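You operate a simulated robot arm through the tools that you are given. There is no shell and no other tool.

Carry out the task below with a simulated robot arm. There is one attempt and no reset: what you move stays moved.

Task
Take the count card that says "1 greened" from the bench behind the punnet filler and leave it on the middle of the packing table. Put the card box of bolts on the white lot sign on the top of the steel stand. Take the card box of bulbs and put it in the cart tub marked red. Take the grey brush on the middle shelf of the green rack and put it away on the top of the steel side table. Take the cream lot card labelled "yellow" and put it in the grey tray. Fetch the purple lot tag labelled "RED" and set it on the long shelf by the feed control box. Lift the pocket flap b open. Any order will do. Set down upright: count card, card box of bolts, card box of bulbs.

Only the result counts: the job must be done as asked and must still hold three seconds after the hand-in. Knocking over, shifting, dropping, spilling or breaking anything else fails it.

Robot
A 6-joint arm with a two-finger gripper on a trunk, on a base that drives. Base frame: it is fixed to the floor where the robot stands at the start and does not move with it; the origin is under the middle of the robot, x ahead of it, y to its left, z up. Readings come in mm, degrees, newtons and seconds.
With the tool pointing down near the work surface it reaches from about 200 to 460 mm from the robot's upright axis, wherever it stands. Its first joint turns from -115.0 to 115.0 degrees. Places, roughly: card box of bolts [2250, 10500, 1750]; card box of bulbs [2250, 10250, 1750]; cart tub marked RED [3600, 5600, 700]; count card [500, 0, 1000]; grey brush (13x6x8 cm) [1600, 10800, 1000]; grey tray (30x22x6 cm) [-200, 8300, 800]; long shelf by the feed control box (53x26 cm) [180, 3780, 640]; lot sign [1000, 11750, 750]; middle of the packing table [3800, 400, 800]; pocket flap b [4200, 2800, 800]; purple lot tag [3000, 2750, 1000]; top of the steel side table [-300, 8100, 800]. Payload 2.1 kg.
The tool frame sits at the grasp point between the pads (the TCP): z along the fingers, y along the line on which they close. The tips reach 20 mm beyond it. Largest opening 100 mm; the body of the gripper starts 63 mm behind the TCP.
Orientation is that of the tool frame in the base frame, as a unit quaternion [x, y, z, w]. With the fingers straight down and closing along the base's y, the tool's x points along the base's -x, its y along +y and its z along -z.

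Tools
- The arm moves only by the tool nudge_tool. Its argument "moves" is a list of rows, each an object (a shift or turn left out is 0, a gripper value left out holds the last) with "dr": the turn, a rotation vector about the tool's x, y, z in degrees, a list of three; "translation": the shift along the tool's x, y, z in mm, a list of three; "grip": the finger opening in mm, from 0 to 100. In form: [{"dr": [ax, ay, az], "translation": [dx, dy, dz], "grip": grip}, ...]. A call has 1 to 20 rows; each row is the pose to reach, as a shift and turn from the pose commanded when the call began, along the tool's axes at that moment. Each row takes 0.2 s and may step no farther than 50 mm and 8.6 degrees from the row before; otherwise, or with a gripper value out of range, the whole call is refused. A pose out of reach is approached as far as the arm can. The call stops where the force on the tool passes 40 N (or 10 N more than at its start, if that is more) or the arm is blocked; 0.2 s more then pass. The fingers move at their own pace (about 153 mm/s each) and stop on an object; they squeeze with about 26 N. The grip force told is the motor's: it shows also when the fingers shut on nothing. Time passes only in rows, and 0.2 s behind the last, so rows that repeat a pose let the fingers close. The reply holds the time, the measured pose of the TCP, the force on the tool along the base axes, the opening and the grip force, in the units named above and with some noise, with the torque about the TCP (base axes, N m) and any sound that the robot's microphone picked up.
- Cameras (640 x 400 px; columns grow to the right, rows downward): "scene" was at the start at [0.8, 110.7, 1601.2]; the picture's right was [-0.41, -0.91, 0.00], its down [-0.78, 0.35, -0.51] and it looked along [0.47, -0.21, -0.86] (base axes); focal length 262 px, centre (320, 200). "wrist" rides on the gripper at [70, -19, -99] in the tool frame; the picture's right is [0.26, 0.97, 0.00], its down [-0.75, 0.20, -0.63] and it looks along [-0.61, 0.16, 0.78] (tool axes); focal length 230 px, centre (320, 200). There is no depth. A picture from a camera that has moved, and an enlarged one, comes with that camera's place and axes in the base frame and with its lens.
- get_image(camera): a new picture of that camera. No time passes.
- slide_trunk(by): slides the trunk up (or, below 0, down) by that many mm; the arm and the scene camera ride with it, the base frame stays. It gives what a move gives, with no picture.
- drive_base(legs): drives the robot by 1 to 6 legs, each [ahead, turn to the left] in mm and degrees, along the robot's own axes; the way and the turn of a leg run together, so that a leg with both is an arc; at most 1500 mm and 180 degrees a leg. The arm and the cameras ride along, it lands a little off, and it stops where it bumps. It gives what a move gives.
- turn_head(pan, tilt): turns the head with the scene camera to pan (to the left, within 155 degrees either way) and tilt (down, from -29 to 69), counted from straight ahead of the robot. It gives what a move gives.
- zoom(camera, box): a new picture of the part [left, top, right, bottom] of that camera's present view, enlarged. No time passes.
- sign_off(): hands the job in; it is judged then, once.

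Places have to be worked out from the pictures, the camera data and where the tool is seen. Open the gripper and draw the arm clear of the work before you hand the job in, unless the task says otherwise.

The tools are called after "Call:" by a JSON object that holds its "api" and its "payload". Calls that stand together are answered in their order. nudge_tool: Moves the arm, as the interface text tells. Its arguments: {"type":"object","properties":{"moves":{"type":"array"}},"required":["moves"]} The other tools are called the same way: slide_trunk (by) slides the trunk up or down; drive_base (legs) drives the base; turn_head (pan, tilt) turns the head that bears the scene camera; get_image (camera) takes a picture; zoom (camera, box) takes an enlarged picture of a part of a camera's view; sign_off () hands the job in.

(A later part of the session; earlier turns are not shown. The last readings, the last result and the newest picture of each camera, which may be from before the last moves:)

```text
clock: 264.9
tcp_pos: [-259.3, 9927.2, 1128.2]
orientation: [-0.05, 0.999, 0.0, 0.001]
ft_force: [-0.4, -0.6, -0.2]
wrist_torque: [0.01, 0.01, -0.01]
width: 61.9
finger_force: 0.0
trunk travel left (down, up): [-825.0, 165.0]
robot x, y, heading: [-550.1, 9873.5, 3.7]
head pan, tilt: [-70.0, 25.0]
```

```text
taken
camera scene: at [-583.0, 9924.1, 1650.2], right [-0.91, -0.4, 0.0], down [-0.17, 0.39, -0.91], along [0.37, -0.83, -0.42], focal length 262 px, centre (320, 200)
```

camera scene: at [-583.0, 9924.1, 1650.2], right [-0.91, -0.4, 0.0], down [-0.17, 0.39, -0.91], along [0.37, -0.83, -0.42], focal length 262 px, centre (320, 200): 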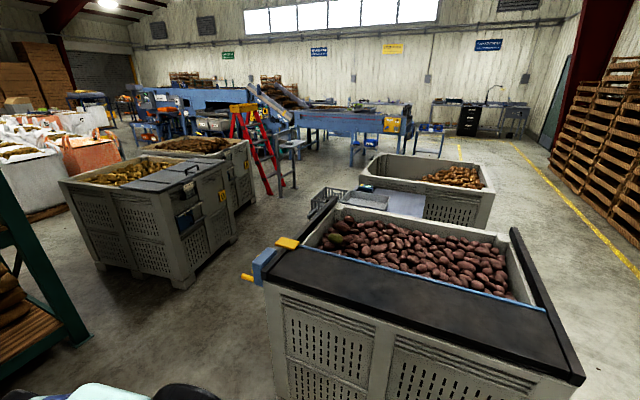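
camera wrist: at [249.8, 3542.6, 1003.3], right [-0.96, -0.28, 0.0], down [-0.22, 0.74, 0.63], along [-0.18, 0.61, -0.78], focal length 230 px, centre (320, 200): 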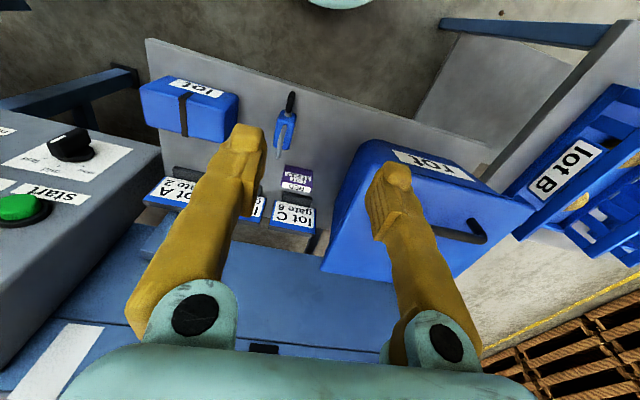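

Good overview. I look closely at the rack shelves and steel stand.

Call:
{"api": "turn_head", "payload": {"pan": 10, "tilt": 12}}

Call:
{"api": "zoom", "payload": {"camera": "scene", "box": [200, 90, 480, 270]}}

Call:
{"api": "zoom", "payload": {"camera": "scene", "box": [220, 200, 340, 290]}}

Call:
{"api": "zoom", "payload": {"camera": "scene", "box": [60, 220, 240, 320]}}

```text
clock: 266.5
tcp_pos: [-258.8, 9927.3, 1128.0]
orientation: [-0.05, 0.999, 0.0, 0.002]
ft_force: [-0.6, 0.0, 0.0]
wrist_torque: [-0.02, 0.0, 0.03]
width: 61.9
finger_force: 0.0
trunk travel left (down, up): [-825.0, 165.0]
robot x, y, heading: [-551.0, 9873.0, 3.8]
head pan, tilt: [10.0, 12.0]
```

```text
2.22 times, centred on (340, 180) of scene
camera zoom: at [-529.8, 10030.5, 1671.3], right [0.24, -0.97, 0.0], down [-0.2, -0.05, -0.98], along [0.95, 0.23, -0.21], focal length 581 px, centre (276, 244)
```

zoom: 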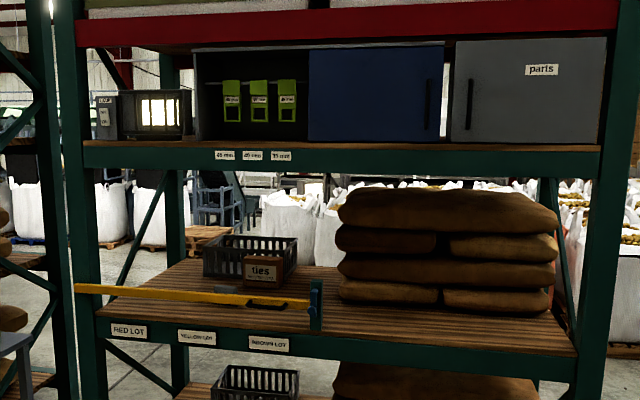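

```text
4.44 times, centred on (280, 245) of scene
camera zoom: at [-529.8, 10030.5, 1671.3], right [0.24, -0.97, 0.0], down [-0.2, -0.05, -0.98], along [0.95, 0.23, -0.21], focal length 1163 px, centre (498, 0)
```

zoom: 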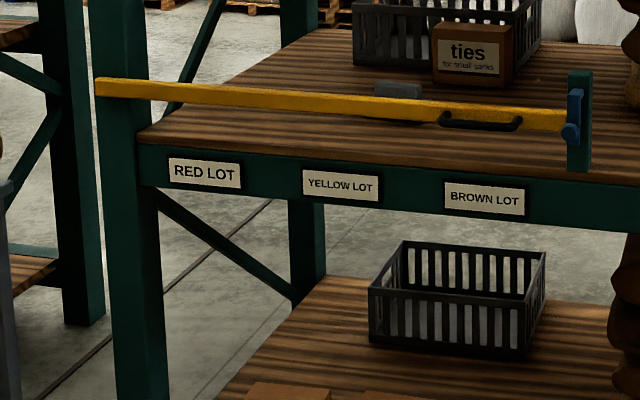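

```text
3.56 times, centred on (150, 270) of scene
camera zoom: at [-529.8, 10030.5, 1671.3], right [0.24, -0.97, 0.0], down [-0.2, -0.05, -0.98], along [0.95, 0.23, -0.21], focal length 930 px, centre (924, -49)
```

zoom: 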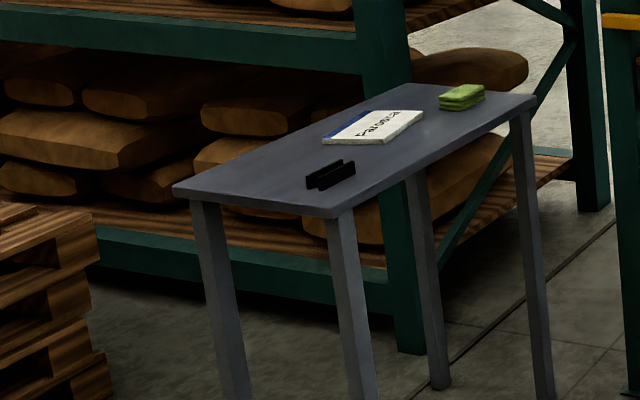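

The brush lies behind a yellow gate bar on the middle shelf; the white "Parosca" sign lies on the steel stand. I zoom on the bottom shelf and cabinet.

Call:
{"api": "turn_head", "payload": {"pan": 5, "tilt": 20}}

Call:
{"api": "zoom", "payload": {"camera": "scene", "box": [190, 220, 330, 310]}}

Call:
{"api": "zoom", "payload": {"camera": "scene", "box": [180, 70, 440, 170]}}

Call:
{"api": "zoom", "payload": {"camera": "scene", "box": [380, 130, 640, 290]}}

```text
clock: 267.1
tcp_pos: [-258.0, 9927.5, 1128.3]
orientation: [-0.05, 0.999, 0.0, 0.001]
ft_force: [0.4, 0.3, 0.0]
wrist_torque: [-0.01, -0.01, 0.01]
width: 62.1
finger_force: 0.1
trunk travel left (down, up): [-825.0, 165.0]
robot x, y, heading: [-545.1, 9876.7, 3.6]
head pan, tilt: [5.0, 20.0]
```

```text
4.44 times, centred on (260, 265) of scene
camera zoom: at [-528.3, 10022.6, 1658.3], right [0.15, -0.99, 0.0], down [-0.34, -0.05, -0.94], along [0.93, 0.14, -0.34], focal length 1163 px, centre (587, -89)
```

zoom: 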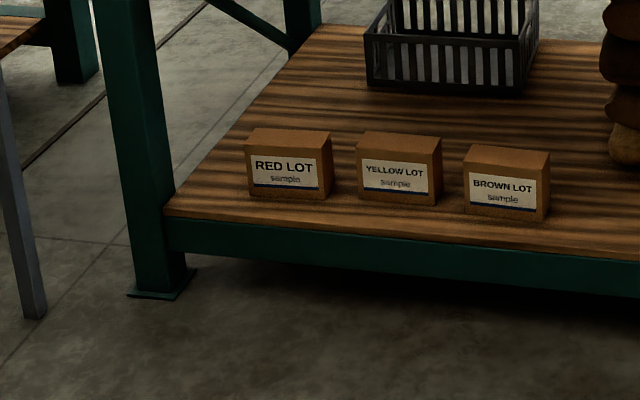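

```text
2.46 times, centred on (310, 120) of scene
camera zoom: at [-528.3, 10022.6, 1658.3], right [0.15, -0.99, 0.0], down [-0.34, -0.05, -0.94], along [0.93, 0.14, -0.34], focal length 644 px, centre (345, 397)
```

zoom: 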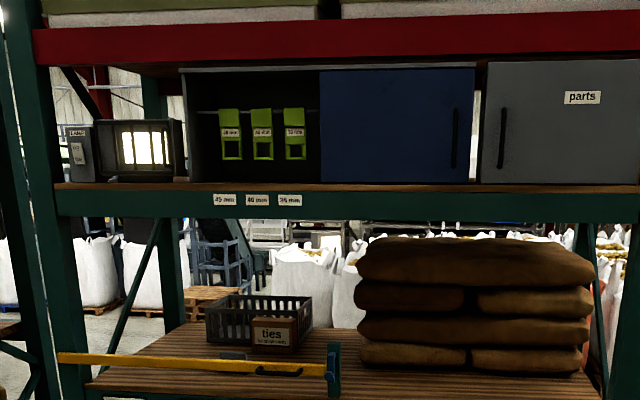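

```text
2.46 times, centred on (510, 210) of scene
camera zoom: at [-528.3, 10022.6, 1658.3], right [0.15, -0.99, 0.0], down [-0.34, -0.05, -0.94], along [0.93, 0.14, -0.34], focal length 644 px, centre (-148, 175)
```

zoom: 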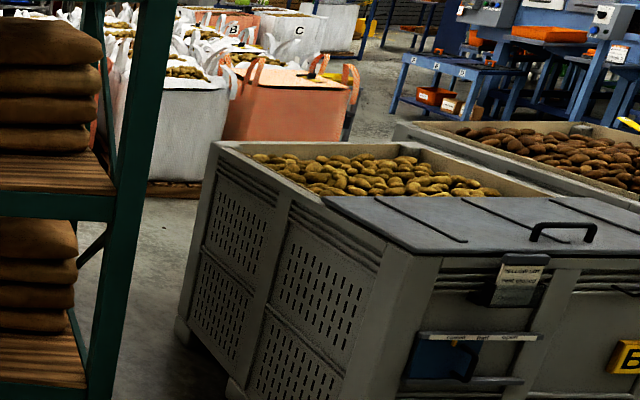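

On the B bin's front there's a holder with a "YELLOW LOT" card—likely the cream card. First the brush: I drive to in front of the middle shelf near (1000, 10780).

Call:
{"api": "drive_base", "payload": {"legs": [[900, 0], [0, 48.6], [1066, 0], [0, -52.4]]}}

Call:
{"api": "turn_head", "payload": {"pan": -5, "tilt": 35}}

Call:
{"api": "get_image", "payload": {"camera": "scene"}}

Call:
{"api": "get_image", "payload": {"camera": "wrist"}}

```text
clock: 281.5
tcp_pos: [1287.6, 10793.5, 1129.2]
orientation: [-0.003, 1.0, 0.0, 0.002]
ft_force: [0.7, -0.5, 0.2]
wrist_torque: [0.0, 0.0, 0.01]
width: 61.6
finger_force: 0.0
trunk travel left (down, up): [-825.0, 165.0]
robot x, y, heading: [992.8, 10765.5, -1.3]
head pan, tilt: [5.0, 20.0]
```

```text
clock: 282.3
tcp_pos: [1286.3, 10793.4, 1127.2]
orientation: [-0.003, 1.0, 0.0, 0.002]
ft_force: [0.0, -0.1, -0.9]
wrist_torque: [0.01, 0.02, 0.0]
width: 61.8
finger_force: 0.1
trunk travel left (down, up): [-825.0, 165.0]
robot x, y, heading: [987.1, 10768.7, -1.5]
head pan, tilt: [-5.0, 35.0]
```

```text
taken
camera scene: at [1021.2, 10897.5, 1634.5], right [-0.11, -0.99, 0.0], down [-0.57, 0.06, -0.82], along [0.81, -0.09, -0.57], focal length 262 px, centre (320, 200)
```

scene: 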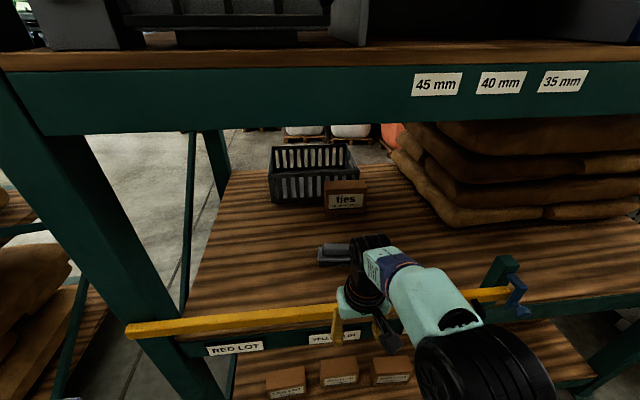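

```text
taken
camera wrist: at [1217.3, 10773.6, 1228.5], right [-0.26, 0.96, 0.0], down [0.75, 0.21, 0.63], along [0.61, 0.17, -0.78], focal length 230 px, centre (320, 200)
```

wrist: 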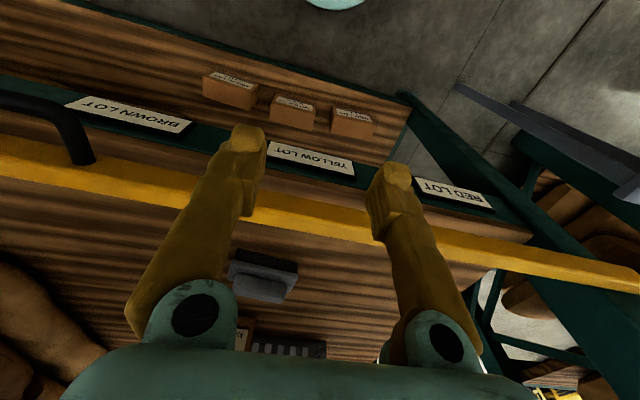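

Brush visible behind the bar in both views. Zoom in to measure.

Call:
{"api": "zoom", "payload": {"camera": "wrist", "box": [180, 200, 380, 360]}}

Call:
{"api": "zoom", "payload": {"camera": "scene", "box": [260, 160, 460, 350]}}

```text
2.50 times, centred on (280, 280) of wrist
camera zoom: at [1217.3, 10773.6, 1228.5], right [-0.26, 0.96, 0.0], down [0.75, 0.21, 0.63], along [0.61, 0.17, -0.78], focal length 575 px, centre (420, 0)
```

zoom: 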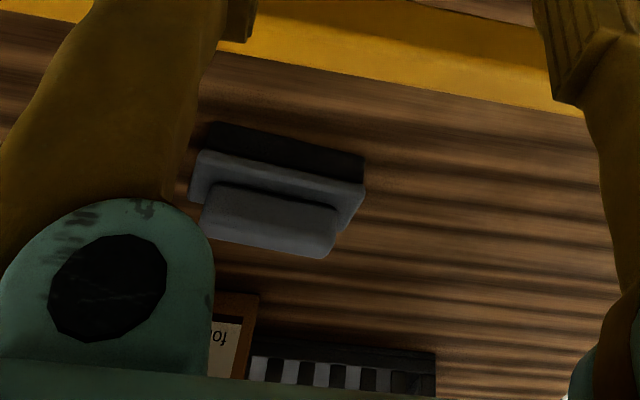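

```text
2.11 times, centred on (360, 255) of scene
camera zoom: at [1021.2, 10897.5, 1634.5], right [-0.11, -0.99, 0.0], down [-0.57, 0.06, -0.82], along [0.81, -0.09, -0.57], focal length 551 px, centre (236, 84)
```

zoom: 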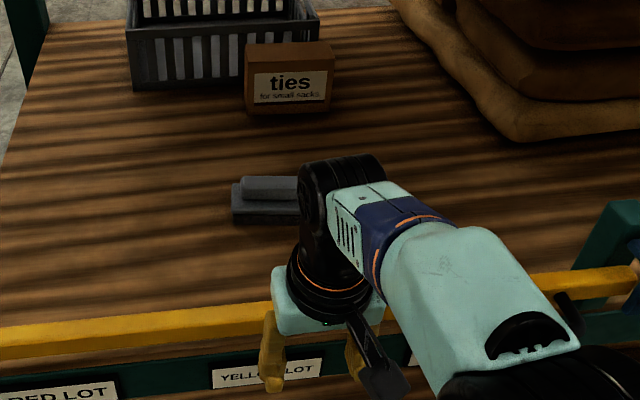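

Brush handle: centre about (1642, 10776), top z≈993, long axis nearly along y (yawed ~7°); the bar is at x≈1402, z≈1025. I drive 190 mm ahead and reach over the bar, turning the tool so it closes across the handle.

Call:
{"api": "drive_base", "payload": {"legs": [[190, 0]]}}

Call:
{"api": "nudge_tool", "payload": {"moves": [{"translation": [0, 0, 0], "dr": [0, 0, 8.5]}, {"translation": [-15, 0, 0], "dr": [0, 0, 17]}, {"translation": [-30, -2, 0], "dr": [0, 0, 25.5]}, {"translation": [-45, -4, 0], "dr": [0, 0, 34]}, {"translation": [-60, -6, 0], "dr": [0, 0, 42]}, {"translation": [-75, -8, 0], "dr": [0, 0, 50]}, {"translation": [-90, -10, 0], "dr": [0, 0, 58]}, {"translation": [-105, -12, 0], "dr": [0, 0, 66]}, {"translation": [-120, -13, 0], "dr": [0, 0, 74]}, {"translation": [-120, -13, 0], "dr": [0, 0, 82]}, {"translation": [-120, -13, 0], "dr": [0, 0, 90]}, {"translation": [-120, -13, 0], "dr": [0, 0, 96]}, {"translation": [-120, -13, 0], "dr": [0, 0, 96]}]}}

Call:
{"api": "get_image", "payload": {"camera": "wrist"}}

Call:
{"api": "get_image", "payload": {"camera": "scene"}}

```text
clock: 283.8
tcp_pos: [1478.4, 10789.9, 1129.3]
orientation: [-0.004, 1.0, 0.0, 0.002]
ft_force: [0.2, -0.3, -0.5]
wrist_torque: [0.0, 0.01, -0.01]
width: 62.0
finger_force: 0.0
trunk travel left (down, up): [-825.0, 165.0]
robot x, y, heading: [1183.1, 10761.6, -1.3]
head pan, tilt: [-5.0, 35.0]
```

```text
clock: 286.6
tcp_pos: [1600.5, 10777.8, 1128.9]
orientation: [0.741, 0.672, 0.001, 0.002]
ft_force: [0.8, 0.6, 0.0]
wrist_torque: [0.0, 0.0, 0.02]
width: 61.9
finger_force: 0.0
trunk travel left (down, up): [-825.0, 165.0]
robot x, y, heading: [1185.2, 10763.8, -1.3]
head pan, tilt: [-5.0, 35.0]
```

```text
taken
camera wrist: at [1588.1, 10848.0, 1228.6], right [0.99, 0.16, 0.0], down [0.12, -0.77, 0.63], along [0.1, -0.62, -0.78], focal length 230 px, centre (320, 200)
```

wrist: 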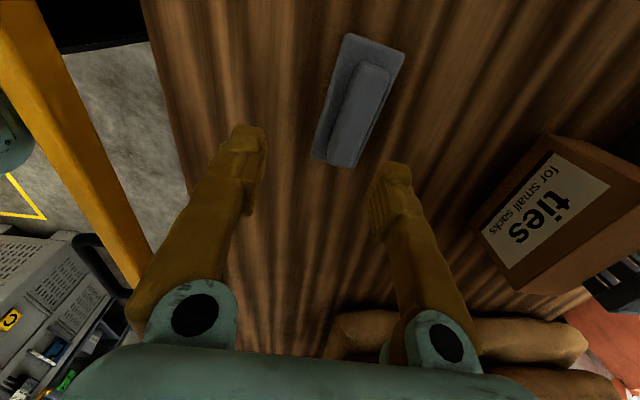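

```text
taken
camera scene: at [1214.5, 10892.8, 1634.4], right [-0.11, -0.99, 0.0], down [-0.57, 0.06, -0.82], along [0.81, -0.09, -0.57], focal length 262 px, centre (320, 200)
```

scene: 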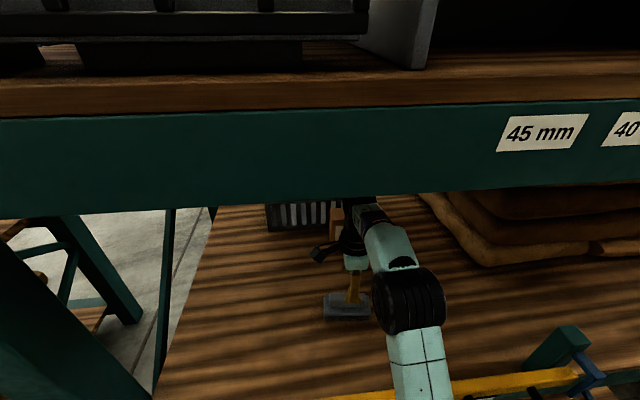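

Reach is fine. Handle centre ≈ (1639, 10768), width ~36 mm, yaw ≈ 6°, matching the tool. Move over and descend to z≈1010 for a check.

Call:
{"api": "nudge_tool", "payload": {"moves": [{"translation": [-4.6, 39.5, 0]}, {"translation": [-4.6, 39.5, 45]}, {"translation": [-4.6, 39.5, 85]}, {"translation": [-4.6, 39.5, 115]}, {"translation": [-4.6, 39.5, 115]}]}}

Call:
{"api": "get_image", "payload": {"camera": "wrist"}}

```text
clock: 287.8
tcp_pos: [1635.9, 10767.4, 1014.8]
orientation: [0.74, 0.672, 0.001, 0.001]
ft_force: [-1.2, 0.2, 0.1]
wrist_torque: [-0.01, 0.01, -0.03]
width: 61.8
finger_force: 0.1
trunk travel left (down, up): [-825.0, 165.0]
robot x, y, heading: [1188.1, 10761.5, -1.2]
head pan, tilt: [-5.0, 35.0]
```

```text
taken
camera wrist: at [1623.7, 10838.7, 1114.5], right [0.99, 0.16, 0.0], down [0.13, -0.77, 0.63], along [0.11, -0.62, -0.78], focal length 230 px, centre (320, 200)
```

wrist: 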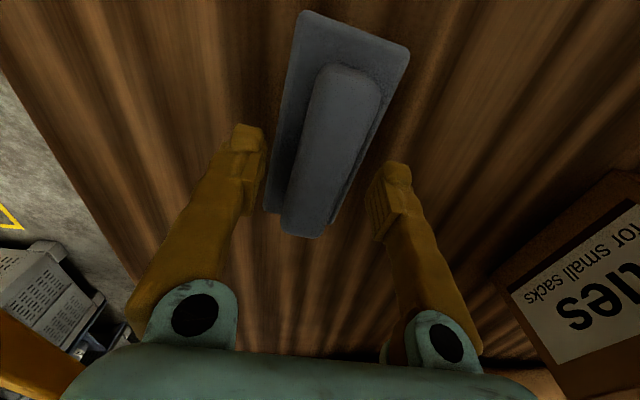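

Aligned. Descend 27 mm more and close.

Call:
{"api": "nudge_tool", "payload": {"moves": [{"translation": [0, 0, 12]}, {"translation": [0, 0, 22]}, {"translation": [0, 0, 27]}, {"translation": [0, 0, 27]}, {"translation": [0, 0, 27], "grip": 40}, {"translation": [0, 0, 27], "grip": 20}, {"translation": [0, 0, 27], "grip": 15}, {"translation": [0, 0, 27], "grip": 15}]}}

Call:
{"api": "get_image", "payload": {"camera": "wrist"}}

```text
clock: 288.9
tcp_pos: [1628.5, 10768.7, 994.2]
orientation: [0.739, 0.674, 0.004, 0.004]
ft_force: [-10.4, 0.7, 40.6]
wrist_torque: [-0.17, 1.29, 0.03]
width: 58.6
finger_force: 14.1
trunk travel left (down, up): [-825.0, 165.0]
robot x, y, heading: [1182.9, 10762.7, -1.4]
head pan, tilt: [-5.0, 35.0]
stopped in row 5: the force on the tool passed its limit at 48 N (the readings are from after the stop); the commanded pose is now the measured one
```

```text
taken
camera wrist: at [1615.8, 10840.0, 1094.0], right [0.99, 0.17, 0.01], down [0.12, -0.77, 0.63], along [0.11, -0.62, -0.78], focal length 230 px, centre (320, 200)
```

wrist: 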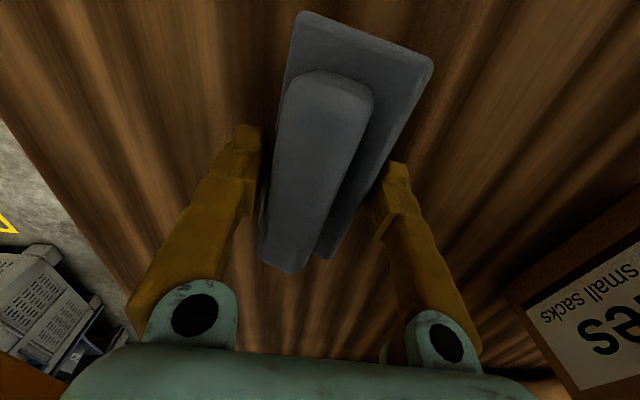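

The fingertips met the brush plate (top ≈ 975), so the handle sits higher than judged. I raise 10 mm, reopen and re-check.

Call:
{"api": "nudge_tool", "payload": {"moves": [{"translation": [0, 0, -5], "grip": 62}, {"translation": [0, 0, -10], "grip": 62}, {"translation": [0, 0, -10], "grip": 62}]}}

Call:
{"api": "get_image", "payload": {"camera": "wrist"}}

```text
clock: 289.7
tcp_pos: [1637.9, 10769.7, 996.1]
orientation: [0.74, 0.673, 0.0, -0.001]
ft_force: [-0.6, -0.4, -0.4]
wrist_torque: [0.0, -0.01, -0.03]
width: 62.0
finger_force: 0.0
trunk travel left (down, up): [-825.0, 165.0]
robot x, y, heading: [1187.7, 10762.8, -1.1]
head pan, tilt: [-5.0, 35.0]
```

```text
taken
camera wrist: at [1626.9, 10839.9, 1096.5], right [0.99, 0.17, 0.0], down [0.13, -0.77, 0.63], along [0.1, -0.62, -0.78], focal length 230 px, centre (320, 200)
```

wrist: 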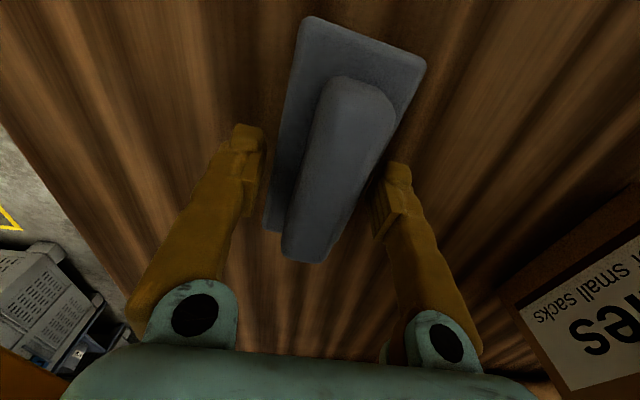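

Centred again with no force at z≈996. Close on the handle.

Call:
{"api": "nudge_tool", "payload": {"moves": [{"translation": [0, 0, -2], "grip": 50}, {"translation": [0, 0, -2], "grip": 35}, {"translation": [0, 0, -2], "grip": 20}, {"translation": [0, 0, -2], "grip": 15}, {"translation": [0, 0, -2], "grip": 15}]}}

Call:
{"api": "get_image", "payload": {"camera": "wrist"}}

```text
clock: 290.9
tcp_pos: [1638.0, 10770.5, 999.8]
orientation: [0.74, 0.672, 0.0, 0.0]
ft_force: [-2.2, 1.2, 4.6]
wrist_torque: [0.01, -0.02, -0.07]
width: 29.4
finger_force: 26.3
trunk travel left (down, up): [-825.0, 165.0]
robot x, y, heading: [1182.8, 10767.5, -1.2]
head pan, tilt: [-5.0, 35.0]
```

```text
taken
camera wrist: at [1626.0, 10839.5, 1099.2], right [0.99, 0.16, 0.0], down [0.13, -0.77, 0.63], along [0.1, -0.62, -0.78], focal length 230 px, centre (320, 200)
```

wrist: 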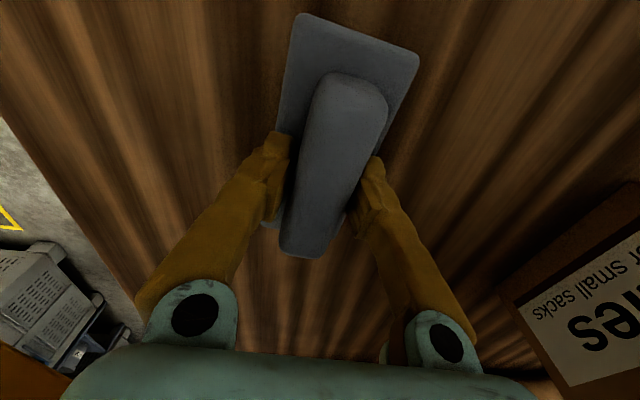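

Gripped at 29 mm. Lift well above the bar, then back out.

Call:
{"api": "nudge_tool", "payload": {"moves": [{"translation": [0, 0, -25]}, {"translation": [0, 0, -60]}, {"translation": [0, 0, -100]}, {"translation": [0, 0, -140]}, {"translation": [0, -15, -155]}, {"translation": [0, -40, -160]}, {"translation": [0, -40, -160]}]}}

Call:
{"api": "get_image", "payload": {"camera": "wrist"}}

Call:
{"api": "get_image", "payload": {"camera": "scene"}}

```text
clock: 292.5
tcp_pos: [1600.6, 10771.2, 1158.3]
orientation: [0.74, 0.672, 0.0, 0.0]
ft_force: [0.3, -0.2, -2.8]
wrist_torque: [-0.03, 0.02, 0.01]
width: 29.1
finger_force: 26.4
out of reach, approached as far as the arm can: row 4
trunk travel left (down, up): [-825.0, 165.0]
robot x, y, heading: [1182.7, 10765.9, -1.3]
head pan, tilt: [-5.0, 35.0]
```

```text
taken
camera wrist: at [1590.1, 10842.3, 1257.6], right [0.99, 0.16, 0.0], down [0.13, -0.77, 0.63], along [0.1, -0.62, -0.78], focal length 230 px, centre (320, 200)
```

wrist: 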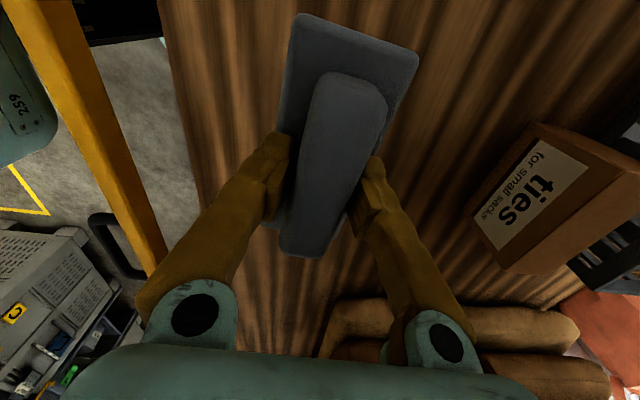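

```text
taken
camera scene: at [1215.9, 10892.8, 1634.4], right [-0.11, -0.99, 0.0], down [-0.57, 0.06, -0.82], along [0.81, -0.09, -0.57], focal length 262 px, centre (320, 200)
```

scene: 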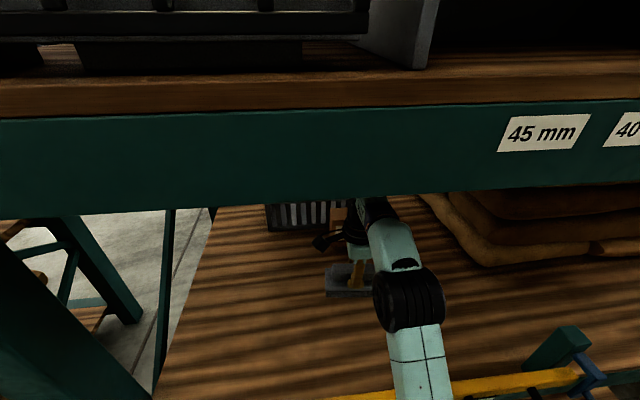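

Brush held clear above. Back out of the rack.

Call:
{"api": "drive_base", "payload": {"legs": [[-450, 0]]}}

Call:
{"api": "nudge_tool", "payload": {"moves": [{"translation": [0, -40, 0]}, {"translation": [0, -80, 0]}, {"translation": [0, -120, 0]}, {"translation": [0, -120, 0]}]}}

Call:
{"api": "turn_head", "payload": {"pan": -100, "tilt": 20}}

Call:
{"api": "get_image", "payload": {"camera": "scene"}}

```text
clock: 295.2
tcp_pos: [1149.4, 10783.2, 1158.6]
orientation: [0.737, 0.676, -0.001, -0.001]
ft_force: [0.2, -0.7, -1.6]
wrist_torque: [0.01, 0.01, -0.01]
width: 28.8
finger_force: 26.4
trunk travel left (down, up): [-825.0, 165.0]
robot x, y, heading: [738.0, 10770.0, -0.8]
head pan, tilt: [-5.0, 35.0]
```

```text
clock: 296.2
tcp_pos: [1029.4, 10794.0, 1157.1]
orientation: [0.736, 0.677, -0.001, -0.001]
ft_force: [0.7, -0.1, -2.4]
wrist_torque: [0.0, -0.03, 0.0]
width: 29.1
finger_force: 26.0
trunk travel left (down, up): [-825.0, 165.0]
robot x, y, heading: [735.3, 10769.6, -0.6]
head pan, tilt: [-5.0, 35.0]
```

```text
clock: 297.9
tcp_pos: [1027.7, 10793.7, 1157.2]
orientation: [0.737, 0.676, -0.001, -0.001]
ft_force: [-0.3, 0.0, -1.3]
wrist_torque: [0.01, 0.02, -0.03]
width: 29.0
finger_force: 25.7
trunk travel left (down, up): [-825.0, 165.0]
robot x, y, heading: [733.4, 10772.0, -0.6]
head pan, tilt: [-100.0, 20.0]
```

```text
taken
camera scene: at [656.5, 10818.3, 1658.3], right [-0.98, 0.19, 0.0], down [0.06, 0.34, -0.94], along [-0.17, -0.92, -0.34], focal length 262 px, centre (320, 200)
```

scene: 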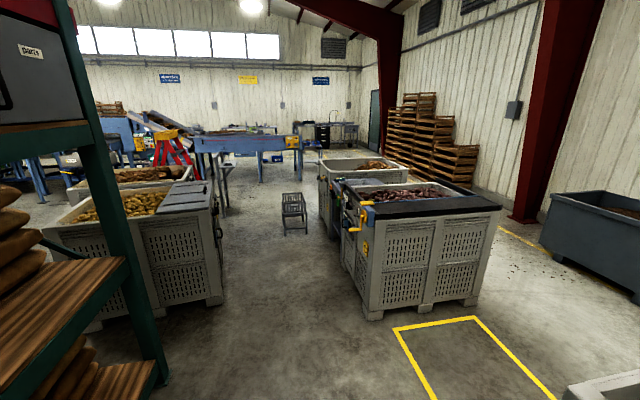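

The corridor between the bin pairs is clear (x −20…1150). I drive south along it to the side table and face west.

Call:
{"api": "drive_base", "payload": {"legs": [[0, -93.4], [1310, 0], [1310, 0], [0, -86]]}}

Call:
{"api": "turn_head", "payload": {"pan": 0, "tilt": 30}}

Call:
{"api": "get_image", "payload": {"camera": "scene"}}

```text
clock: 317.9
tcp_pos: [229.6, 8215.7, 1158.3]
orientation: [-0.689, 0.725, 0.0, 0.0]
ft_force: [0.0, 0.0, -1.9]
wrist_torque: [0.0, -0.03, -0.02]
width: 29.1
finger_force: 25.4
trunk travel left (down, up): [-825.0, 165.0]
robot x, y, heading: [522.3, 8248.1, -178.6]
head pan, tilt: [-100.0, 20.0]
```

```text
clock: 319.6
tcp_pos: [228.7, 8215.9, 1157.8]
orientation: [-0.688, 0.726, -0.001, 0.001]
ft_force: [1.1, 0.5, -2.1]
wrist_torque: [0.04, 0.0, 0.0]
width: 28.9
finger_force: 25.9
trunk travel left (down, up): [-825.0, 165.0]
robot x, y, heading: [523.3, 8250.6, -178.8]
head pan, tilt: [0.0, 30.0]
```

```text
taken
camera scene: at [495.4, 8106.4, 1642.2], right [-0.02, 1.0, 0.0], down [0.5, 0.01, -0.87], along [-0.87, -0.02, -0.5], focal length 262 px, centre (320, 200)
```

scene: 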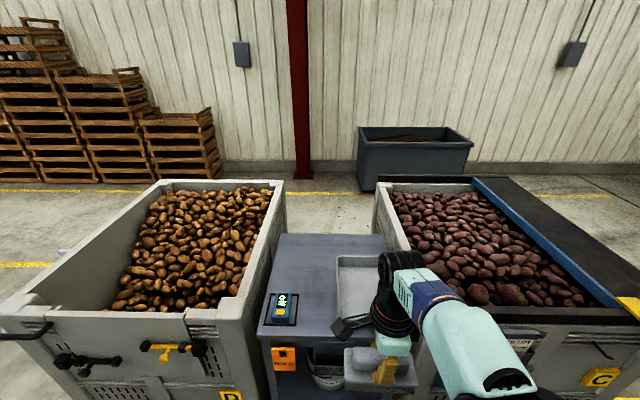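

Bins D and C flank the side table, which holds the grey tray (right) and a blue device (front left). I'll set the brush near (−215, 8072), left of the tray; first drive 320 mm closer.

Call:
{"api": "drive_base", "payload": {"legs": [[320, 0]]}}

Call:
{"api": "turn_head", "payload": {"pan": 10, "tilt": 50}}

Call:
{"api": "get_image", "payload": {"camera": "scene"}}

Call:
{"api": "get_image", "payload": {"camera": "wrist"}}

```text
clock: 321.8
tcp_pos: [-101.1, 8202.9, 1157.6]
orientation: [-0.693, 0.721, 0.0, 0.0]
ft_force: [-0.2, 0.9, -1.4]
wrist_torque: [-0.01, 0.0, -0.02]
width: 29.0
finger_force: 25.9
trunk travel left (down, up): [-825.0, 165.0]
robot x, y, heading: [191.0, 8240.3, -178.0]
head pan, tilt: [0.0, 30.0]
```

```text
clock: 322.7
tcp_pos: [-101.9, 8203.6, 1157.2]
orientation: [-0.692, 0.722, 0.0, 0.0]
ft_force: [-0.4, -0.2, -1.8]
wrist_torque: [-0.02, 0.04, -0.03]
width: 29.0
finger_force: 26.0
trunk travel left (down, up): [-825.0, 165.0]
robot x, y, heading: [192.0, 8238.3, -177.8]
head pan, tilt: [10.0, 50.0]
```

```text
taken
camera scene: at [180.7, 8084.3, 1612.7], right [-0.21, 0.98, 0.0], down [0.75, 0.16, -0.64], along [-0.63, -0.13, -0.77], focal length 262 px, centre (320, 200)
```

scene: 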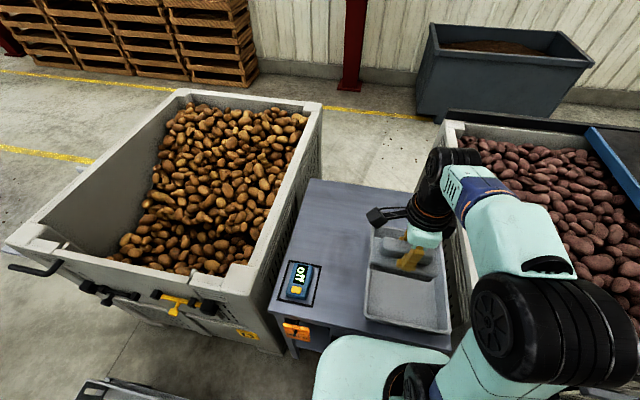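

```text
taken
camera wrist: at [-85.6, 8131.8, 1257.2], right [-0.98, -0.22, 0.0], down [-0.17, 0.76, 0.63], along [-0.14, 0.61, -0.78], focal length 230 px, centre (320, 200)
```

wrist: 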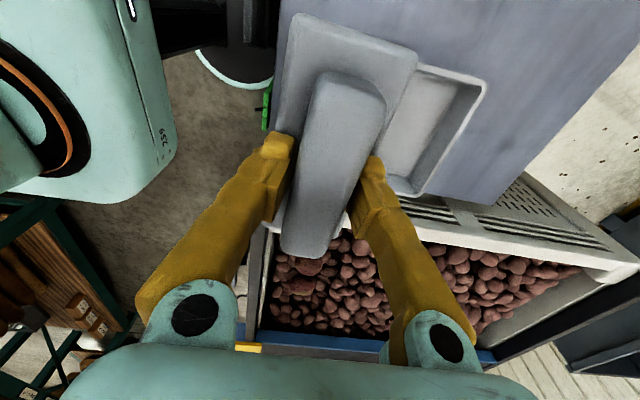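

The table top is at z≈830, tray rim x −332…−44, y≥8157; the device reaches y≈8010. I turn the brush lengthwise along x and bring it over (−210, 8085).

Call:
{"api": "nudge_tool", "payload": {"moves": [{"translation": [10, 9, 0], "dr": [0, 0, -8.5]}, {"translation": [20, 18, 0], "dr": [0, 0, -17]}, {"translation": [32, 27, 0], "dr": [0, 0, -25.5]}, {"translation": [44, 36, 0], "dr": [0, 0, -34]}, {"translation": [56, 46, 0], "dr": [0, 0, -42]}, {"translation": [68, 56, 0], "dr": [0, 0, -50]}, {"translation": [80, 66, 0], "dr": [0, 0, -58]}, {"translation": [92, 76, 0], "dr": [0, 0, -66]}, {"translation": [104, 86, 0], "dr": [0, 0, -74]}, {"translation": [116, 96, 0], "dr": [0, 0, -82]}, {"translation": [122, 103, 0], "dr": [0, 0, -87.6]}, {"translation": [122, 103, 40], "dr": [0, 0, -87.6]}, {"translation": [122, 103, 80], "dr": [0, 0, -87.6]}, {"translation": [122, 103, 120], "dr": [0, 0, -87.6]}, {"translation": [122, 103, 120], "dr": [0, 0, -87.6]}]}}

Call:
{"api": "get_image", "payload": {"camera": "wrist"}}

Call:
{"api": "get_image", "payload": {"camera": "scene"}}

```text
clock: 325.9
tcp_pos: [-211.1, 8087.6, 1038.1]
orientation: [0.999, -0.041, 0.001, 0.001]
ft_force: [-0.1, -0.2, -1.8]
wrist_torque: [-0.01, 0.0, 0.01]
width: 29.2
finger_force: 25.7
trunk travel left (down, up): [-825.0, 165.0]
robot x, y, heading: [190.0, 8242.1, -178.2]
head pan, tilt: [10.0, 50.0]
```

```text
taken
camera wrist: at [-138.9, 8099.8, 1137.6], right [0.18, -0.98, 0.0], down [-0.77, -0.14, 0.63], along [-0.62, -0.11, -0.78], focal length 230 px, centre (320, 200)
```

wrist: 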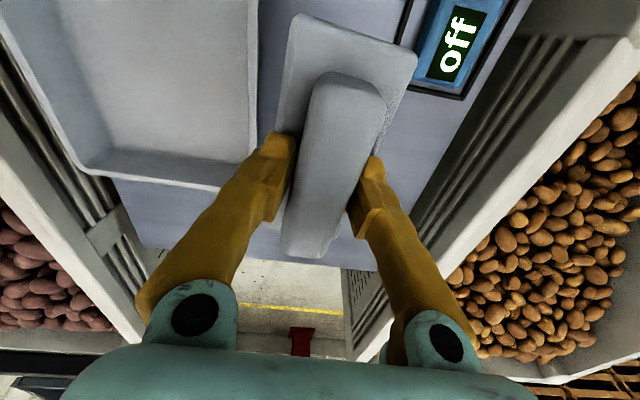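

```text
taken
camera scene: at [181.1, 8084.2, 1612.7], right [-0.21, 0.98, 0.0], down [0.75, 0.16, -0.64], along [-0.63, -0.13, -0.77], focal length 262 px, centre (320, 200)
```

scene: 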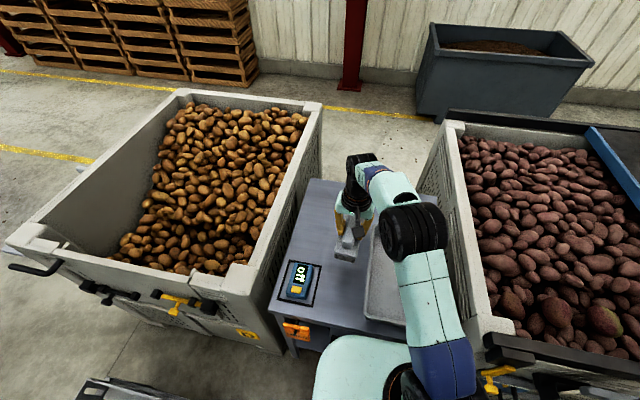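

Clear of tray and device. Lower to about z 925, then gently to contact.

Call:
{"api": "nudge_tool", "payload": {"moves": [{"translation": [0, 0, 35]}, {"translation": [0, 0, 70]}, {"translation": [0, 0, 95]}, {"translation": [0, 0, 108]}, {"translation": [0, 0, 108]}]}}

Call:
{"api": "get_image", "payload": {"camera": "wrist"}}

```text
clock: 327.1
tcp_pos: [-208.7, 8086.4, 931.9]
orientation: [0.999, -0.041, 0.001, 0.0]
ft_force: [-0.2, 0.2, -2.1]
wrist_torque: [0.01, -0.01, 0.01]
width: 29.0
finger_force: 25.5
trunk travel left (down, up): [-825.0, 165.0]
robot x, y, heading: [192.8, 8238.9, -177.8]
head pan, tilt: [10.0, 50.0]
```

```text
taken
camera wrist: at [-135.5, 8097.9, 1031.6], right [0.18, -0.98, 0.0], down [-0.77, -0.14, 0.63], along [-0.62, -0.11, -0.78], focal length 230 px, centre (320, 200)
```

wrist: 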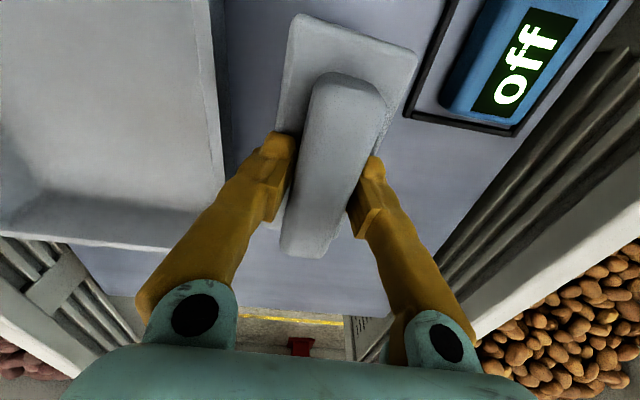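

Call:
{"api": "nudge_tool", "payload": {"moves": [{"translation": [0, 0, 4]}, {"translation": [0, 0, 8]}, {"translation": [0, 0, 12]}, {"translation": [0, 0, 15]}, {"translation": [0, 0, 15]}]}}

Call:
{"api": "nudge_tool", "payload": {"moves": [{"translation": [0, 0, 3]}, {"translation": [0, 0, 6]}, {"translation": [0, 0, 8]}, {"translation": [0, 0, 8]}]}}

```text
clock: 328.3
tcp_pos: [-207.9, 8086.0, 915.6]
orientation: [0.999, -0.041, 0.002, 0.0]
ft_force: [0.7, -0.1, -2.3]
wrist_torque: [0.03, -0.01, -0.01]
width: 29.4
finger_force: 26.0
trunk travel left (down, up): [-825.0, 165.0]
robot x, y, heading: [192.1, 8238.0, -178.1]
head pan, tilt: [10.0, 50.0]
```

```text
clock: 329.3
tcp_pos: [-207.5, 8084.4, 906.1]
orientation: [0.999, -0.041, 0.0, 0.0]
ft_force: [0.7, -0.9, -2.0]
wrist_torque: [0.0, 0.02, 0.0]
width: 29.2
finger_force: 26.0
trunk travel left (down, up): [-825.0, 165.0]
robot x, y, heading: [191.3, 8239.3, -178.1]
head pan, tilt: [10.0, 50.0]
```

No contact yet at z≈906; keep lowering in small steps.

Call:
{"api": "nudge_tool", "payload": {"moves": [{"translation": [0, 0, 3]}, {"translation": [0, 0, 6]}, {"translation": [0, 0, 9]}, {"translation": [0, 0, 9]}]}}

Call:
{"api": "nudge_tool", "payload": {"moves": [{"translation": [0, 0, 3]}, {"translation": [0, 0, 6]}, {"translation": [0, 0, 6]}]}}

Call:
{"api": "get_image", "payload": {"camera": "wrist"}}

```text
clock: 330.3
tcp_pos: [-208.2, 8085.6, 896.7]
orientation: [0.999, -0.041, 0.002, 0.0]
ft_force: [-0.1, -0.1, -1.6]
wrist_torque: [0.01, -0.01, 0.01]
width: 29.1
finger_force: 26.5
trunk travel left (down, up): [-825.0, 165.0]
robot x, y, heading: [190.5, 8239.1, -178.1]
head pan, tilt: [10.0, 50.0]
```

```text
clock: 331.1
tcp_pos: [-208.7, 8084.2, 891.0]
orientation: [0.999, -0.04, 0.002, 0.0]
ft_force: [0.1, -0.2, -1.2]
wrist_torque: [0.0, 0.02, -0.03]
width: 28.8
finger_force: 25.5
trunk travel left (down, up): [-825.0, 165.0]
robot x, y, heading: [193.7, 8241.7, -177.9]
head pan, tilt: [10.0, 50.0]
```

```text
taken
camera wrist: at [-137.0, 8096.4, 990.6], right [0.18, -0.98, 0.0], down [-0.77, -0.14, 0.63], along [-0.62, -0.11, -0.78], focal length 230 px, centre (320, 200)
```

wrist: 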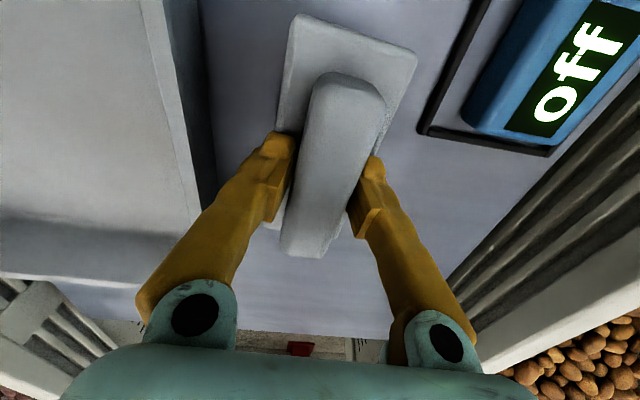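

Contact should be near; continue in 3 mm steps.

Call:
{"api": "nudge_tool", "payload": {"moves": [{"translation": [0, 0, 2]}, {"translation": [0, 0, 4]}, {"translation": [0, 0, 4]}]}}

Call:
{"api": "nudge_tool", "payload": {"moves": [{"translation": [0, 0, 2]}, {"translation": [0, 0, 4]}, {"translation": [0, 0, 4]}]}}

Call:
{"api": "nudge_tool", "payload": {"moves": [{"translation": [0, 0, 2]}, {"translation": [0, 0, 4]}, {"translation": [0, 0, 4]}]}}

```text
clock: 331.9
tcp_pos: [-209.4, 8084.3, 887.1]
orientation: [0.999, -0.041, 0.001, 0.0]
ft_force: [0.2, -0.3, -1.1]
wrist_torque: [-0.01, -0.01, 0.03]
width: 28.8
finger_force: 26.5
trunk travel left (down, up): [-825.0, 165.0]
robot x, y, heading: [190.2, 8238.0, -177.9]
head pan, tilt: [10.0, 50.0]
```

```text
clock: 332.7
tcp_pos: [-210.3, 8084.4, 883.2]
orientation: [0.999, -0.041, 0.001, 0.0]
ft_force: [0.2, 0.6, -1.8]
wrist_torque: [0.0, -0.02, -0.04]
width: 29.0
finger_force: 25.8
trunk travel left (down, up): [-825.0, 165.0]
robot x, y, heading: [195.9, 8237.9, -178.0]
head pan, tilt: [10.0, 50.0]
```

```text
clock: 333.5
tcp_pos: [-208.7, 8085.1, 880.0]
orientation: [0.999, -0.042, -0.001, 0.0]
ft_force: [-1.6, 0.0, 7.2]
wrist_torque: [0.03, -0.39, 0.0]
width: 29.1
finger_force: 25.7
trunk travel left (down, up): [-825.0, 165.0]
robot x, y, heading: [195.1, 8240.5, -178.1]
head pan, tilt: [10.0, 50.0]
```

Contact at z≈880. One more millimetre, then open.

Call:
{"api": "nudge_tool", "payload": {"moves": [{"translation": [0, 0, 1]}, {"translation": [0, 0, 1]}, {"translation": [0, 0, 1], "grip": 34}, {"translation": [0, 0, 1], "grip": 42}, {"translation": [0, 0, 1], "grip": 50}, {"translation": [0, 0, 1], "grip": 50}]}}

Call:
{"api": "get_image", "payload": {"camera": "wrist"}}

```text
clock: 334.9
tcp_pos: [-206.3, 8085.1, 878.6]
orientation: [0.999, -0.041, 0.0, 0.001]
ft_force: [-1.1, -1.0, 21.2]
wrist_torque: [0.05, 0.03, 0.01]
width: 45.9
finger_force: 0.0
trunk travel left (down, up): [-825.0, 165.0]
robot x, y, heading: [192.4, 8240.3, -178.1]
head pan, tilt: [10.0, 50.0]
```

```text
taken
camera wrist: at [-135.2, 8097.4, 979.4], right [0.18, -0.98, 0.0], down [-0.76, -0.14, 0.63], along [-0.62, -0.11, -0.78], focal length 230 px, centre (320, 200)
```

wrist: 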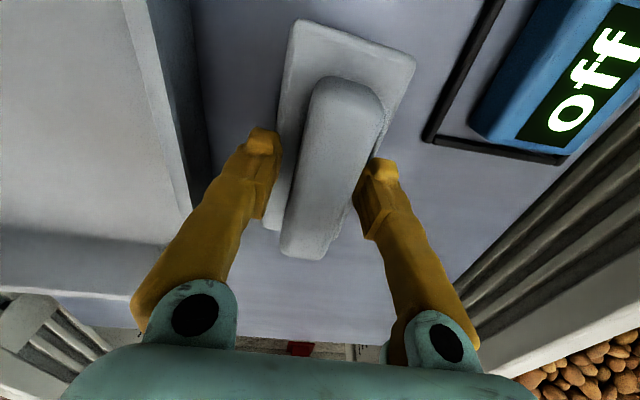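

Released; raise straight up.

Call:
{"api": "nudge_tool", "payload": {"moves": [{"translation": [0, 0, -5], "grip": 50}, {"translation": [0, 0, -15]}, {"translation": [0, 0, -40]}, {"translation": [0, 0, -80]}, {"translation": [0, 0, -120]}, {"translation": [0, 0, -160]}, {"translation": [0, 0, -200]}, {"translation": [40, 0, -230]}, {"translation": [80, 0, -240]}, {"translation": [110, 0, -240]}, {"translation": [110, 0, -240]}]}}

Call:
{"api": "get_image", "payload": {"camera": "scene"}}

Call:
{"api": "get_image", "payload": {"camera": "wrist"}}

```text
clock: 337.3
tcp_pos: [-99.5, 8073.0, 1119.5]
orientation: [0.999, -0.041, 0.0, 0.0]
ft_force: [0.0, -1.4, 1.0]
wrist_torque: [0.01, -0.02, -0.03]
width: 49.9
finger_force: 0.0
trunk travel left (down, up): [-825.0, 165.0]
robot x, y, heading: [193.0, 8240.8, -178.2]
head pan, tilt: [10.0, 50.0]
```

```text
taken
camera scene: at [180.7, 8084.1, 1612.7], right [-0.21, 0.98, 0.0], down [0.75, 0.16, -0.64], along [-0.63, -0.13, -0.77], focal length 262 px, centre (320, 200)
```

scene: 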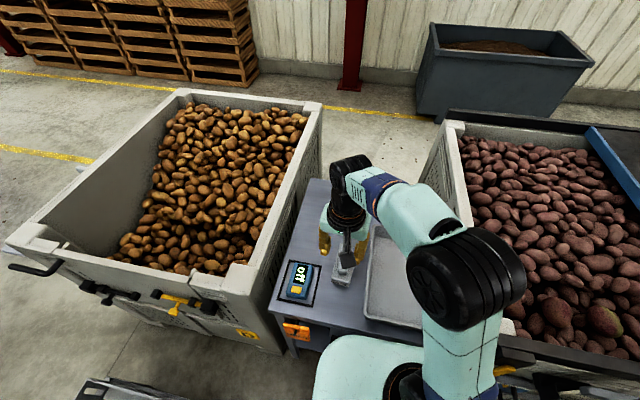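

```text
taken
camera wrist: at [-28.0, 8085.9, 1219.5], right [0.18, -0.98, 0.0], down [-0.77, -0.14, 0.63], along [-0.62, -0.11, -0.78], focal length 230 px, centre (320, 200)
```

wrist: 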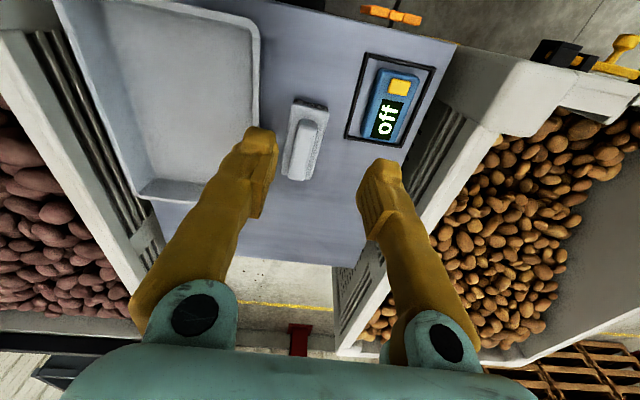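

Brush is placed. Now the yellow lot card in the holder on bin B, near (1150, 8570, 855). I back off, turn and go look.

Call:
{"api": "drive_base", "payload": {"legs": [[-350, 0], [0, -92], [300, 0], [0, -90]]}}

Call:
{"api": "turn_head", "payload": {"pan": 0, "tilt": 35}}

Call:
{"api": "get_image", "payload": {"camera": "scene"}}

```text
clock: 348.9
tcp_pos: [838.4, 8714.1, 1119.3]
orientation: [0.051, 0.999, 0.001, -0.001]
ft_force: [0.0, 0.7, -0.5]
wrist_torque: [0.01, -0.01, 0.05]
width: 49.8
finger_force: 0.1
trunk travel left (down, up): [-825.0, 165.0]
robot x, y, heading: [542.3, 8554.2, 0.8]
head pan, tilt: [10.0, 50.0]
```

```text
clock: 349.6
tcp_pos: [837.5, 8714.3, 1119.4]
orientation: [0.051, 0.999, 0.0, 0.0]
ft_force: [0.1, 0.4, 0.3]
wrist_torque: [0.04, -0.04, 0.01]
width: 49.8
finger_force: 0.0
trunk travel left (down, up): [-825.0, 165.0]
robot x, y, heading: [544.4, 8555.0, 0.6]
head pan, tilt: [0.0, 35.0]
```

```text
taken
camera scene: at [568.0, 8693.5, 1634.3], right [0.01, -1.0, 0.0], down [-0.57, -0.01, -0.82], along [0.82, 0.01, -0.57], focal length 262 px, centre (320, 200)
```

scene: 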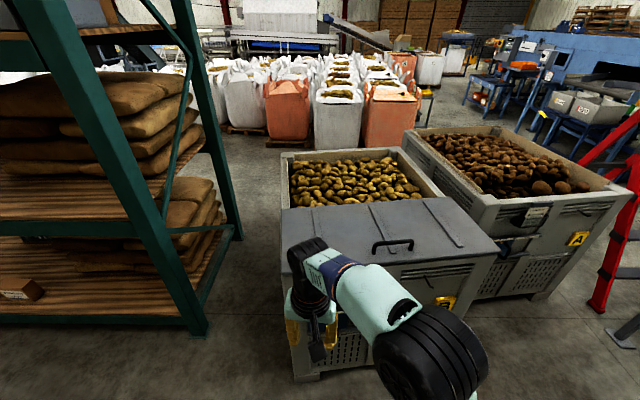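

The arm hides B's holder; zoom on A's and use the wrist camera.

Call:
{"api": "zoom", "payload": {"camera": "scene", "box": [480, 180, 620, 280]}}

Call:
{"api": "get_image", "payload": {"camera": "wrist"}}

Call:
{"api": "zoom", "payload": {"camera": "scene", "box": [370, 240, 510, 340]}}

```text
4.00 times, centred on (550, 230) of scene
camera zoom: at [568.0, 8693.5, 1634.3], right [0.01, -1.0, 0.0], down [-0.57, -0.01, -0.82], along [0.82, 0.01, -0.57], focal length 1046 px, centre (-600, 80)
```

zoom: 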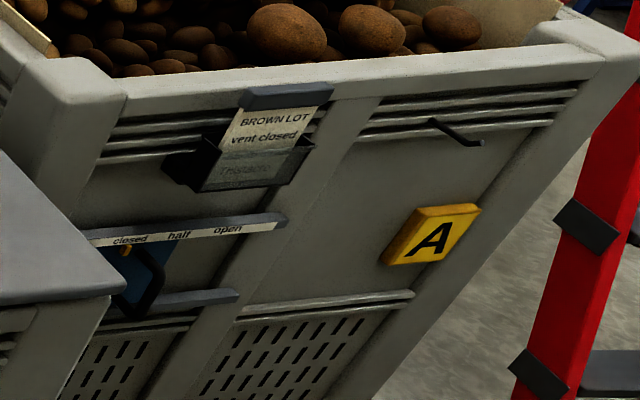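

```text
taken
camera wrist: at [767.9, 8701.8, 1219.5], right [-0.16, 0.99, 0.0], down [0.77, 0.12, 0.63], along [0.62, 0.1, -0.78], focal length 230 px, centre (320, 200)
```

wrist: 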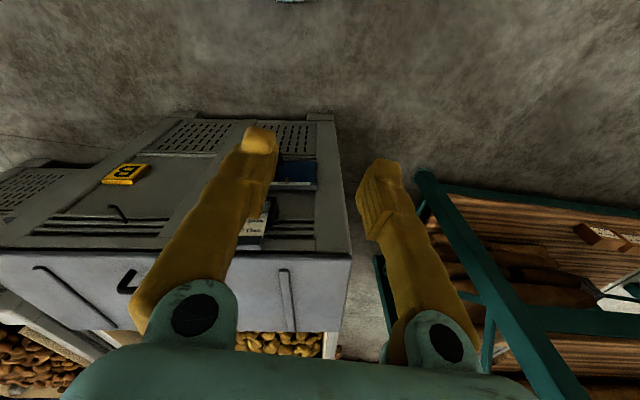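

```text
4.00 times, centred on (440, 290) of scene
camera zoom: at [568.0, 8693.5, 1634.3], right [0.01, -1.0, 0.0], down [-0.57, -0.01, -0.82], along [0.82, 0.01, -0.57], focal length 1046 px, centre (-160, -160)
```

zoom: 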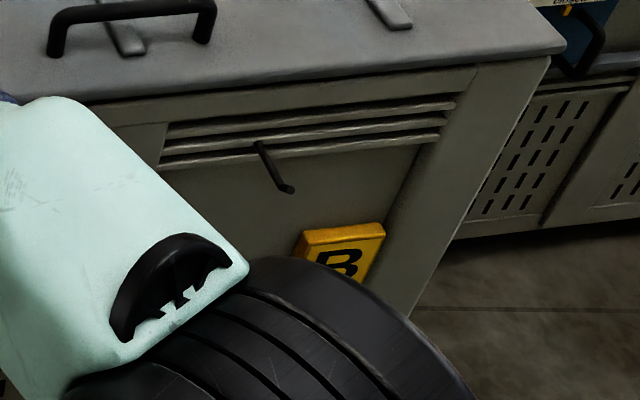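

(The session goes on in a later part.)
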